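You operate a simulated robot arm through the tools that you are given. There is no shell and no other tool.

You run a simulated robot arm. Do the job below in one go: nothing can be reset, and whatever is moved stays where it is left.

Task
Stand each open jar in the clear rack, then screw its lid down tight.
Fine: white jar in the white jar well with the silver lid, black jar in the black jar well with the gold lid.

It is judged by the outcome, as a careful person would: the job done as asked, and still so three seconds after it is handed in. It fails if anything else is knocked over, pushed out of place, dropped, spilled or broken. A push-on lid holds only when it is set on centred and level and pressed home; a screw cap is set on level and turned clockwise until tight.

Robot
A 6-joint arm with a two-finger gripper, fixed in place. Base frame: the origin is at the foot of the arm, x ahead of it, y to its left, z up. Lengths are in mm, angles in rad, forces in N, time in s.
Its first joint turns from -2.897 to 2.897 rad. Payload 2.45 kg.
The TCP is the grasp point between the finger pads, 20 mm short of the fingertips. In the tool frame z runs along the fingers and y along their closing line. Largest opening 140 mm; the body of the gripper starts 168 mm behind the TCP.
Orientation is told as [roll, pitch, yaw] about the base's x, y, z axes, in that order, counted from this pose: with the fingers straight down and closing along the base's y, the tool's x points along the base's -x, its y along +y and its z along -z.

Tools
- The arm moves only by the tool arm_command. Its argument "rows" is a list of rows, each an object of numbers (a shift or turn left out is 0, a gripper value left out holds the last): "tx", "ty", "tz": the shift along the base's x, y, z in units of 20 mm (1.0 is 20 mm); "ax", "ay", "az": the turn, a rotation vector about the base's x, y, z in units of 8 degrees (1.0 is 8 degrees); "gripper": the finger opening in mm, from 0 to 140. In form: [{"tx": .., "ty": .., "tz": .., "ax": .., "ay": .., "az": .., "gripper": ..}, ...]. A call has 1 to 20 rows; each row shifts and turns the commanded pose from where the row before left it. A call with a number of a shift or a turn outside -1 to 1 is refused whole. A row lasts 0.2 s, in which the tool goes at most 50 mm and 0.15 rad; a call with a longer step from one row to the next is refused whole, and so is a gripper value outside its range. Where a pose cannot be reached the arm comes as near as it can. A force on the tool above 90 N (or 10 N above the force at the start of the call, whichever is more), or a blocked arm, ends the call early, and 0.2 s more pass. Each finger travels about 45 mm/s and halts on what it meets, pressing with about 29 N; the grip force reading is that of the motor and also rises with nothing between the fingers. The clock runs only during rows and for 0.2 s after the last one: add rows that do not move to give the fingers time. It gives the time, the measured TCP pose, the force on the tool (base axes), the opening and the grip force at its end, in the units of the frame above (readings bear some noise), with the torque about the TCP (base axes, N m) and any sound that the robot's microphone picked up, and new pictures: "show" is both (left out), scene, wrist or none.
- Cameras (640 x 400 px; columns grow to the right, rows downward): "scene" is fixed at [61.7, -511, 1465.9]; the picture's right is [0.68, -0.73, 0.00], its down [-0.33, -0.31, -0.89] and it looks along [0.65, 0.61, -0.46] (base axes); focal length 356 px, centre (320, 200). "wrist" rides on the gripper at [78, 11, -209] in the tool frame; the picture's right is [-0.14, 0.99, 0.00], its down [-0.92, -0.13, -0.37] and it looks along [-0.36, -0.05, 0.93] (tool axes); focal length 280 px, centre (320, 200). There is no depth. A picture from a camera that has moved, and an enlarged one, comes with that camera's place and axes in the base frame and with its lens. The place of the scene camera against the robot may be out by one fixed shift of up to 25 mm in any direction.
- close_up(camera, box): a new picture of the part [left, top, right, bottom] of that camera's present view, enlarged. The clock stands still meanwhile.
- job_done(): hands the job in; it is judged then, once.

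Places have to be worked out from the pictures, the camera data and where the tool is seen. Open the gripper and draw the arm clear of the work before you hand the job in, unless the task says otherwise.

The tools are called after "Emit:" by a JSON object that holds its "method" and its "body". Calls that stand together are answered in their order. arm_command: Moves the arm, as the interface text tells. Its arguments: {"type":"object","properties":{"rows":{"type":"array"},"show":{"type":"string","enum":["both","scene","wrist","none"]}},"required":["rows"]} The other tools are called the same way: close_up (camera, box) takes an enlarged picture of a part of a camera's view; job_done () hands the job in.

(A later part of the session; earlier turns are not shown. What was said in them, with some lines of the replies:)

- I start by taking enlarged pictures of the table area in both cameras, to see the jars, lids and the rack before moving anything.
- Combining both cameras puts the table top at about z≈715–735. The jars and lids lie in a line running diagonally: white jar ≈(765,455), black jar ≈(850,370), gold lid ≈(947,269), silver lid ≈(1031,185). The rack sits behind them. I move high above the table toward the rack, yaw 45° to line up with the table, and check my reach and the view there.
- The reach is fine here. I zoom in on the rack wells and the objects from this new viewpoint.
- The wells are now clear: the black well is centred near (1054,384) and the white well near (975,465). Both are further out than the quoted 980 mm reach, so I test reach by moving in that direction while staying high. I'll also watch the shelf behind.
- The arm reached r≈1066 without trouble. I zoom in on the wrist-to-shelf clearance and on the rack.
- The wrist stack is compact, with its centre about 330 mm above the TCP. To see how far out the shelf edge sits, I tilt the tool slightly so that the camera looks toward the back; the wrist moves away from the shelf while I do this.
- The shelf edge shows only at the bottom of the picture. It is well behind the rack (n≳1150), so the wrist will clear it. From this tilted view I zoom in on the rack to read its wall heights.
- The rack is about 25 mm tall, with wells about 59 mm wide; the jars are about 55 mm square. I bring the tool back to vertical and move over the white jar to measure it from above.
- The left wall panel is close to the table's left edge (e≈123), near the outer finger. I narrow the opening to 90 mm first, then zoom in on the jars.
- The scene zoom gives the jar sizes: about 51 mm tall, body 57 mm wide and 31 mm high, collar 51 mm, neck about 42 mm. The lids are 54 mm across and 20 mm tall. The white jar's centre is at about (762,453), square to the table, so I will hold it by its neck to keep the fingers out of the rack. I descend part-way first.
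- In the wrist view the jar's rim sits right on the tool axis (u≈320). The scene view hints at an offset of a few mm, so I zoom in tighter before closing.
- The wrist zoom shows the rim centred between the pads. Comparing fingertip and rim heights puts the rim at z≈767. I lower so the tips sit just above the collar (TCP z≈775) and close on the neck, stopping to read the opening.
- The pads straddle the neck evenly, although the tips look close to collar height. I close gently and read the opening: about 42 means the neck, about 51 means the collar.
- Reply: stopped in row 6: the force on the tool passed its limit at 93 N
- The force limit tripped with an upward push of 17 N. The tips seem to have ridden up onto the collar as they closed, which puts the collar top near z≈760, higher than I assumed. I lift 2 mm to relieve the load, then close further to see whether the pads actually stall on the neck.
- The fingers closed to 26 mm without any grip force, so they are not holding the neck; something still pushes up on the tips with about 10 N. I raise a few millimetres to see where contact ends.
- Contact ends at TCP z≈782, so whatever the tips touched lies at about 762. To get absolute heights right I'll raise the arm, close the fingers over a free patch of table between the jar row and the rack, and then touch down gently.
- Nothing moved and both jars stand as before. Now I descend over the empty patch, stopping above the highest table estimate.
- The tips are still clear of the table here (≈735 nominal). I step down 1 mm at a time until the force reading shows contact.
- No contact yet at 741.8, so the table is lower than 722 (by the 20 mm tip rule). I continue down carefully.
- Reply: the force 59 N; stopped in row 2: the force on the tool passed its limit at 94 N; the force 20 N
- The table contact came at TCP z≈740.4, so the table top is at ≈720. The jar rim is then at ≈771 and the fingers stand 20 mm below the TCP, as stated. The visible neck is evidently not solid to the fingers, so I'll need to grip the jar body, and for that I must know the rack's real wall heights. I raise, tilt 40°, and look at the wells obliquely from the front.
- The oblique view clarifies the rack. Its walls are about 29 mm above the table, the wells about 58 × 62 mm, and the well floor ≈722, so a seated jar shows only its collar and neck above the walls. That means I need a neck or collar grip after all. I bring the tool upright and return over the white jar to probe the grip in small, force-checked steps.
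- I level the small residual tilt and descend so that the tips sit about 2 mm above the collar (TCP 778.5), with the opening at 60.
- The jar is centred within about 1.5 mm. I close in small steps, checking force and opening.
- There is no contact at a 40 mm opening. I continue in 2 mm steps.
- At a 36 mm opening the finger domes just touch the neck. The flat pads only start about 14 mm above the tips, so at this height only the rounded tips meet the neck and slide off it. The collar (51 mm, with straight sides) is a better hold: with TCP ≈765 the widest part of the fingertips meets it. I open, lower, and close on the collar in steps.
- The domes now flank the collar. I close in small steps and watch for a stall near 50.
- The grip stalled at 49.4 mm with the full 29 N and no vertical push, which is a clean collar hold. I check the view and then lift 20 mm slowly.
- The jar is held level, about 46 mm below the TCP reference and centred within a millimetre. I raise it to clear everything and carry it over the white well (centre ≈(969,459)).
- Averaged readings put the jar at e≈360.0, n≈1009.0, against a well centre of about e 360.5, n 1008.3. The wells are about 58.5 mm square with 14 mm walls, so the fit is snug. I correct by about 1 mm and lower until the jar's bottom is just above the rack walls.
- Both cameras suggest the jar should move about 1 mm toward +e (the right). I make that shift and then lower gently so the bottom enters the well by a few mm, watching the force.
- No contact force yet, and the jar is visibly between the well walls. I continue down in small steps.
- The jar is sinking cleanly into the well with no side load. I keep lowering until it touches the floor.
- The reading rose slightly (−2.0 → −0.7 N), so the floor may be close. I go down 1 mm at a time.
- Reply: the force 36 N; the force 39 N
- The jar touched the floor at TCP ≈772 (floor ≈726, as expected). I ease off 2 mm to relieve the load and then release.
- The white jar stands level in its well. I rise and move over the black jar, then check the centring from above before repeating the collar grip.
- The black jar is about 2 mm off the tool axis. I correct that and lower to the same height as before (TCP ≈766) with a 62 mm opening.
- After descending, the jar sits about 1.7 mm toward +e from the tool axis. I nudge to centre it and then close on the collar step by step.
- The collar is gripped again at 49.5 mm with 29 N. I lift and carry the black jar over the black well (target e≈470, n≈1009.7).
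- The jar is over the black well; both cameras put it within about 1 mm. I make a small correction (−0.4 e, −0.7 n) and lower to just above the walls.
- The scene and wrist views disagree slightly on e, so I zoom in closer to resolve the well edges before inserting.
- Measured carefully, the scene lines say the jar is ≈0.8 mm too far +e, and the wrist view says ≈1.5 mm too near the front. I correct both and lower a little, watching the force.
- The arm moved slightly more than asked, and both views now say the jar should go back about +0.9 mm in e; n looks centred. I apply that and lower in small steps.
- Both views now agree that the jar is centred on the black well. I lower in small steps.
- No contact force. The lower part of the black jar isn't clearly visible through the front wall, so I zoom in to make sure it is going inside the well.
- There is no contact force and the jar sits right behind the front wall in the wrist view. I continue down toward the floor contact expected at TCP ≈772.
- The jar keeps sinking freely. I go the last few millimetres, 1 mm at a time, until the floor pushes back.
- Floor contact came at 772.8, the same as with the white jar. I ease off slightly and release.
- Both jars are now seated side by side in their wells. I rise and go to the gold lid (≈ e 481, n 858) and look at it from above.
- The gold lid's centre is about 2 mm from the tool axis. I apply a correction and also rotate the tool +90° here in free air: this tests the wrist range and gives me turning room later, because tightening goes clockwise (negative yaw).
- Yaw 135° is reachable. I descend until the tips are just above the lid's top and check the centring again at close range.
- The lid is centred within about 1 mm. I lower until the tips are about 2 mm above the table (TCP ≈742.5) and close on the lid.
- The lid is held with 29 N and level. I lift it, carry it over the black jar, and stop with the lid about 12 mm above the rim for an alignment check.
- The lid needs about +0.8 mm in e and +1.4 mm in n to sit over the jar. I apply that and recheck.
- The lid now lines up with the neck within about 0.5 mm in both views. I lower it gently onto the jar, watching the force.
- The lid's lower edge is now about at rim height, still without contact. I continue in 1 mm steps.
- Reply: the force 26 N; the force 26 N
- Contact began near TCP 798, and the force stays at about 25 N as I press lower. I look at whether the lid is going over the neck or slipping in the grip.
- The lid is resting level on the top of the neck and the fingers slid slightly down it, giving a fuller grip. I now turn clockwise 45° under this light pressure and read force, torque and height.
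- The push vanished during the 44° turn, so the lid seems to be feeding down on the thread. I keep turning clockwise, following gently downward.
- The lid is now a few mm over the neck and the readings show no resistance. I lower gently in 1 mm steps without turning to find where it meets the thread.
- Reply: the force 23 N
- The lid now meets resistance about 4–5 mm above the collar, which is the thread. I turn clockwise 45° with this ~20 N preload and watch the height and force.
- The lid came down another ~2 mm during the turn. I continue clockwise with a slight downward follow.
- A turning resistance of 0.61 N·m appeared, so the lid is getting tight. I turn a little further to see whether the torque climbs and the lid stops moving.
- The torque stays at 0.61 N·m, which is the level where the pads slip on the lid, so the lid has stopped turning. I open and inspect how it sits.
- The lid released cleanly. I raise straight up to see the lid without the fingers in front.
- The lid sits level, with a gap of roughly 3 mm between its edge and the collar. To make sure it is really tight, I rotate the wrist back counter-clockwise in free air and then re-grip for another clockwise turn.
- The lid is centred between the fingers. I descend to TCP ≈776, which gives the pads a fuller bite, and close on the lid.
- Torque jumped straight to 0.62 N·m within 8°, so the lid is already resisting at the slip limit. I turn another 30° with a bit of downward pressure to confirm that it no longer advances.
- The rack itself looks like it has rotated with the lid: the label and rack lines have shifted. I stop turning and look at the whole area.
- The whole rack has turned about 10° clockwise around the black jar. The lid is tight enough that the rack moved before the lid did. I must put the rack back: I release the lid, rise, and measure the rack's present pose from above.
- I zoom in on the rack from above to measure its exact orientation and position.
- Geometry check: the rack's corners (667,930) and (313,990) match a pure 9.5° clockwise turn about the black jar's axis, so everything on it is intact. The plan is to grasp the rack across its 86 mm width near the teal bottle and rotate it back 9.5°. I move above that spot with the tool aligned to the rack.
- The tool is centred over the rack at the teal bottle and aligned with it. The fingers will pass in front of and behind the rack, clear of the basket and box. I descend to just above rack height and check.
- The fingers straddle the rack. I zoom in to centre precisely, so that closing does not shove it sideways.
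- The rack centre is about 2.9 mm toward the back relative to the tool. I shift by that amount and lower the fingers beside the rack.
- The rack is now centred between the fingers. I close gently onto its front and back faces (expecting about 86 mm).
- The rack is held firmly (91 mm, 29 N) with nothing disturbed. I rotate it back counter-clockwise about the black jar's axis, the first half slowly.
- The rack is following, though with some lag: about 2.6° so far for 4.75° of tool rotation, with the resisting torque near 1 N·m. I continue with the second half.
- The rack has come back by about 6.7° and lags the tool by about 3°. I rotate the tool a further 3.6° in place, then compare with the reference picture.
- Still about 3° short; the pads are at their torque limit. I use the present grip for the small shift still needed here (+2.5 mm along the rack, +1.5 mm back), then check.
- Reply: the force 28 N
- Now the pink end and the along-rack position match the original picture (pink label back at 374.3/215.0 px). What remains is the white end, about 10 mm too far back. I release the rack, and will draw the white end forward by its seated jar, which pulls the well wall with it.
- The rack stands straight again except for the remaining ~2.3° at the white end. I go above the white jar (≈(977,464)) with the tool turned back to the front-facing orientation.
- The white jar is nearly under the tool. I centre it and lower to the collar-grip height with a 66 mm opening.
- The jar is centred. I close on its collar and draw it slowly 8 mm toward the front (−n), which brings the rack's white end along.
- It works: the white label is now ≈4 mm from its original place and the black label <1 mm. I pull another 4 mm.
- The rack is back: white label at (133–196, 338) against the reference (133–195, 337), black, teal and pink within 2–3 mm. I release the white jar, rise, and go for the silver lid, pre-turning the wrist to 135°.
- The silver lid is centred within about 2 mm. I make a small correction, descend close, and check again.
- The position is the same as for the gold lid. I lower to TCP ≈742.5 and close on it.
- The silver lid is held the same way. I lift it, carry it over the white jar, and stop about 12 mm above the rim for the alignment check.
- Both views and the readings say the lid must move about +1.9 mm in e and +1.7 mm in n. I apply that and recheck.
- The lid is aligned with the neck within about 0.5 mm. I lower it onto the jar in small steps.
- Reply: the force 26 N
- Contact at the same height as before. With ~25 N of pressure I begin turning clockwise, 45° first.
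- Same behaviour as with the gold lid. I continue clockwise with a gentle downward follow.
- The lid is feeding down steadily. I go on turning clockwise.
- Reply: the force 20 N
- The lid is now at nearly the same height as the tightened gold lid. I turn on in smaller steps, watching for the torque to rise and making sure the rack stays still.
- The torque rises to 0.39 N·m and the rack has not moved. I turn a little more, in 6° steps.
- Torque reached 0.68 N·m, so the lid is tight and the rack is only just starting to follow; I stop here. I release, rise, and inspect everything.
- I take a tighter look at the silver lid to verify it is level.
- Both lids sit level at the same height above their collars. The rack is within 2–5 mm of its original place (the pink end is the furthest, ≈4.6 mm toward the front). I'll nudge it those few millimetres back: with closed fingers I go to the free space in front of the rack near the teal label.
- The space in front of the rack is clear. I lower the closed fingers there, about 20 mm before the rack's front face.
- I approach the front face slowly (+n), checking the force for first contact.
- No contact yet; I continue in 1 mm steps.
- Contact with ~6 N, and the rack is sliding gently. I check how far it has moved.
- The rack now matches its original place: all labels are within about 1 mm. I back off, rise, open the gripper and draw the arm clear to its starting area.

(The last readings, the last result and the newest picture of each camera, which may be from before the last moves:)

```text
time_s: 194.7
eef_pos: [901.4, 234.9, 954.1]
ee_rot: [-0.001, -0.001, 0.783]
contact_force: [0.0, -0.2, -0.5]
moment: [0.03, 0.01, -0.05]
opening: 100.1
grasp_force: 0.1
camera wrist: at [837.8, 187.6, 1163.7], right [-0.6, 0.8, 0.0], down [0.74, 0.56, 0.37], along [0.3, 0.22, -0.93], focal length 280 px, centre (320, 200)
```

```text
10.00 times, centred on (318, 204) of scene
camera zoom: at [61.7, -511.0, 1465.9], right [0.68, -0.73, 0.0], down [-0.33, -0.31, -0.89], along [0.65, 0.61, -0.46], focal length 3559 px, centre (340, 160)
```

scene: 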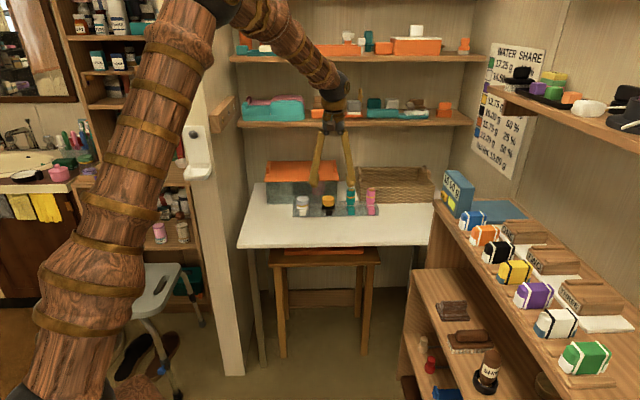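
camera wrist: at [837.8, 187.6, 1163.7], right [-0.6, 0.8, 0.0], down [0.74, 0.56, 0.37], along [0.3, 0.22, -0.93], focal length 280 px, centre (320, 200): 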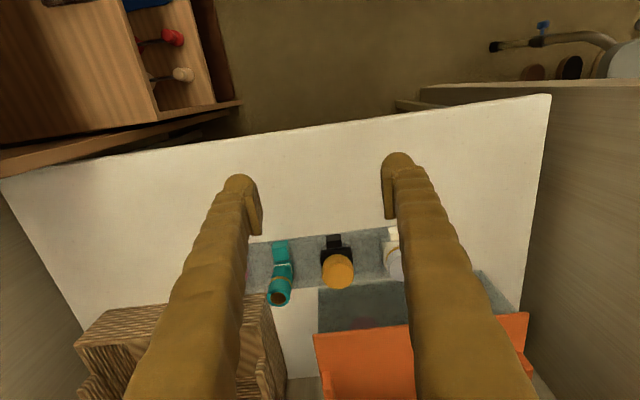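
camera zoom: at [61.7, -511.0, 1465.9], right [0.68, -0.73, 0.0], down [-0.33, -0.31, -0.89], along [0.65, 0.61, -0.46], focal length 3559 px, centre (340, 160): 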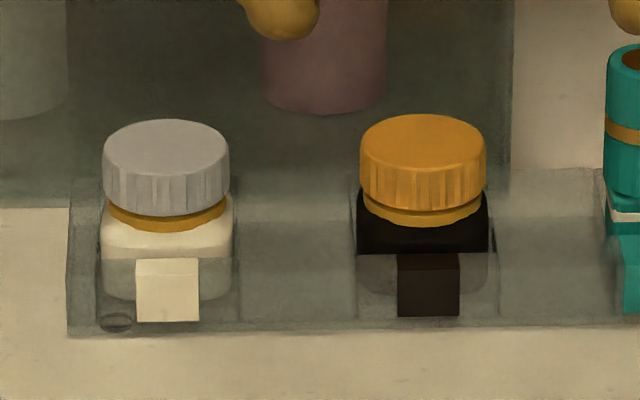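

Everything is in place. I compare the two lids once more at the same magnification to make sure both are fully home.

Emit:
{"method": "close_up", "body": {"camera": "scene", "box": [295, 194, 311, 210]}}

Emit:
{"method": "close_up", "body": {"camera": "scene", "box": [320, 194, 336, 210]}}

```text
16.00 times, centred on (303, 202) of scene
camera zoom: at [61.7, -511.0, 1465.9], right [0.68, -0.73, 0.0], down [-0.33, -0.31, -0.89], along [0.65, 0.61, -0.46], focal length 5695 px, centre (592, 168)
```

zoom: 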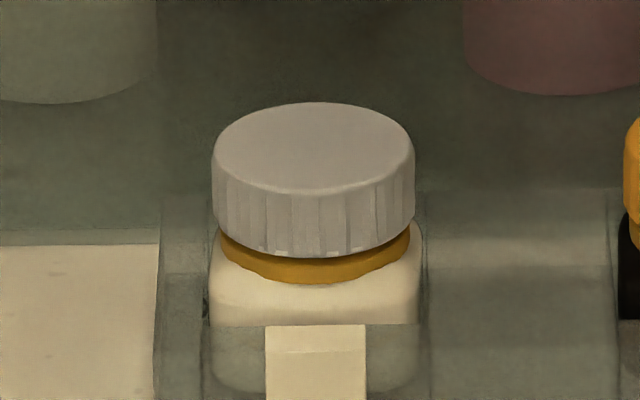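

```text
16.00 times, centred on (328, 202) of scene
camera zoom: at [61.7, -511.0, 1465.9], right [0.68, -0.73, 0.0], down [-0.33, -0.31, -0.89], along [0.65, 0.61, -0.46], focal length 5695 px, centre (192, 168)
```

zoom: 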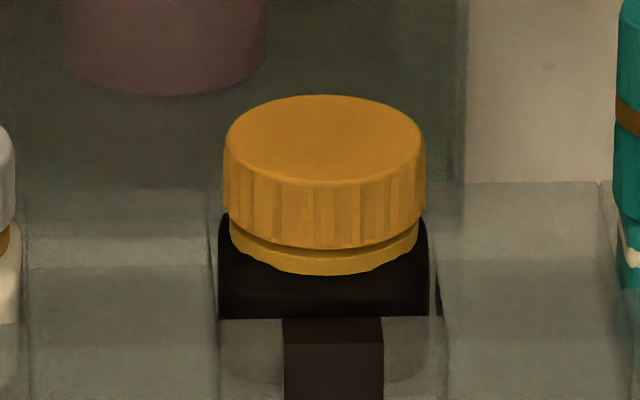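

Both lids show the same 26 px collar gap and the same level seat, so both are fully home. I draw the arm back a bit further to its starting pose before handing in.

Emit:
{"method": "arm_command", "body": {"rows": [{"tx": -0.8, "ty": -0.1, "tz": 0.4, "az": -0.9}, {"tx": -0.8, "ty": -0.1, "tz": 0.4, "az": -0.9}, {"tx": -0.8, "ty": -0.1, "tz": 0.4, "az": -0.9}, {"tx": -0.3, "ty": -0.1, "tz": 0.2, "az": -0.9}, {"az": -0.9}, {"az": -0.9}, {"gripper": 140}, {}, {}, {}], "show": "both"}}

Emit:
{"method": "close_up", "body": {"camera": "scene", "box": [280, 180, 392, 235]}}

```text
time_s: 196.9
eef_pos: [847.0, 228.2, 980.4]
ee_rot: [-0.002, -0.002, 0.03]
contact_force: [0.1, 0.3, 0.2]
moment: [0.01, -0.01, -0.03]
opening: 140.0
grasp_force: 0.1
camera wrist: at [768.0, 236.5, 1191.1], right [0.11, 0.99, 0.0], down [0.92, -0.1, 0.37], along [0.37, -0.04, -0.93], focal length 280 px, centre (320, 200)
```

scene: 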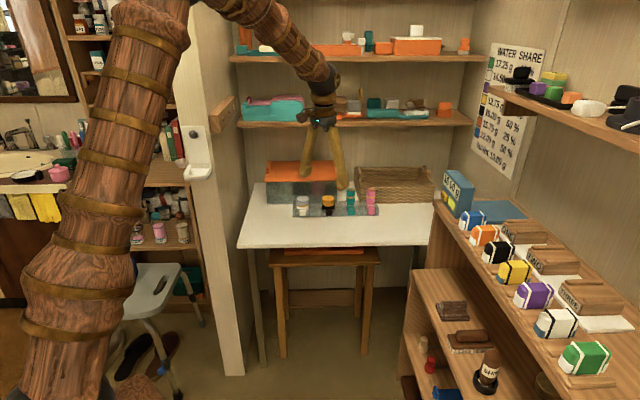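
wrist: 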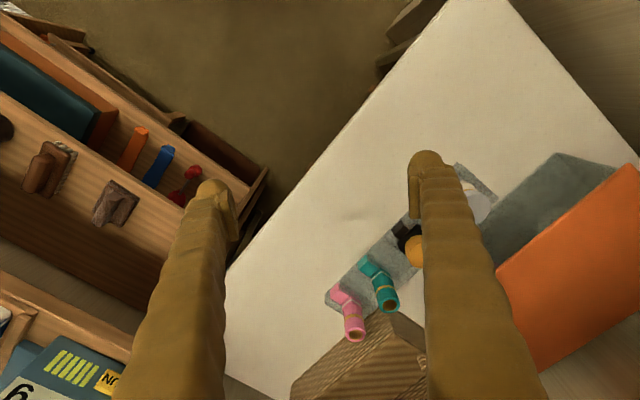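

```text
5.71 times, centred on (336, 208) of scene
camera zoom: at [61.7, -511.0, 1465.9], right [0.68, -0.73, 0.0], down [-0.33, -0.31, -0.89], along [0.65, 0.61, -0.46], focal length 2034 px, centre (229, 157)
```

zoom: 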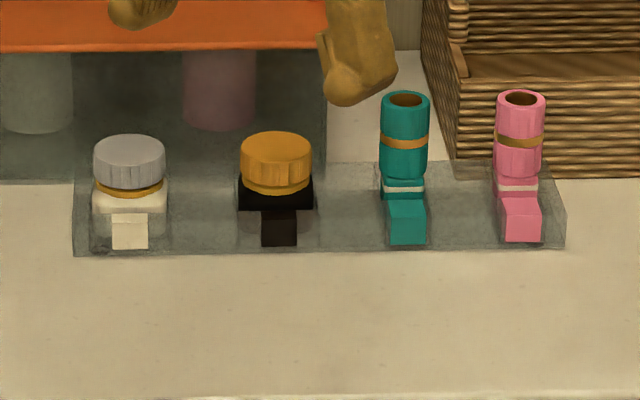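

The white jar stands in its well with the silver lid screwed tight, and the black jar in its well with the gold lid tight. The rack, bottles, box and basket are in their places, and the arm is clear with the gripper open. I hand the job in.

Emit:
{"method": "job_done", "body": {}}

```text
The job is handed in.
```

Both jars are in the rack with their lids on: the white jar in the white well with the silver lid, the black jar in the black well with the gold lid. Each lid was turned clockwise until it would go no further, at 0.6–0.7 N·m. Both sit level at the same height above the collar.

**Rack turned:** re-gripping the gold lid to check it was tight turned the whole rack about 9.5° around the black jar, carrying the teal and pink bottles with it. I put it back by gripping the rack, drawing the white end forward by its jar, and nudging the front. By the scene camera the rack is within about 1–2 mm of where it started. Nothing fell, and I saw no change in the box or basket.

**White jar probe:** my first attempt to grip the white jar by its neck slipped off and tripped the force limit at 93 N. The jar stayed upright and did not move, and I used the collar instead.

**Table touch:** to find the table height I touched it with the closed fingertips in an empty spot. That reached 94 N and tripped the limit once more.

The gripper is open and the arm is back near its starting pose.
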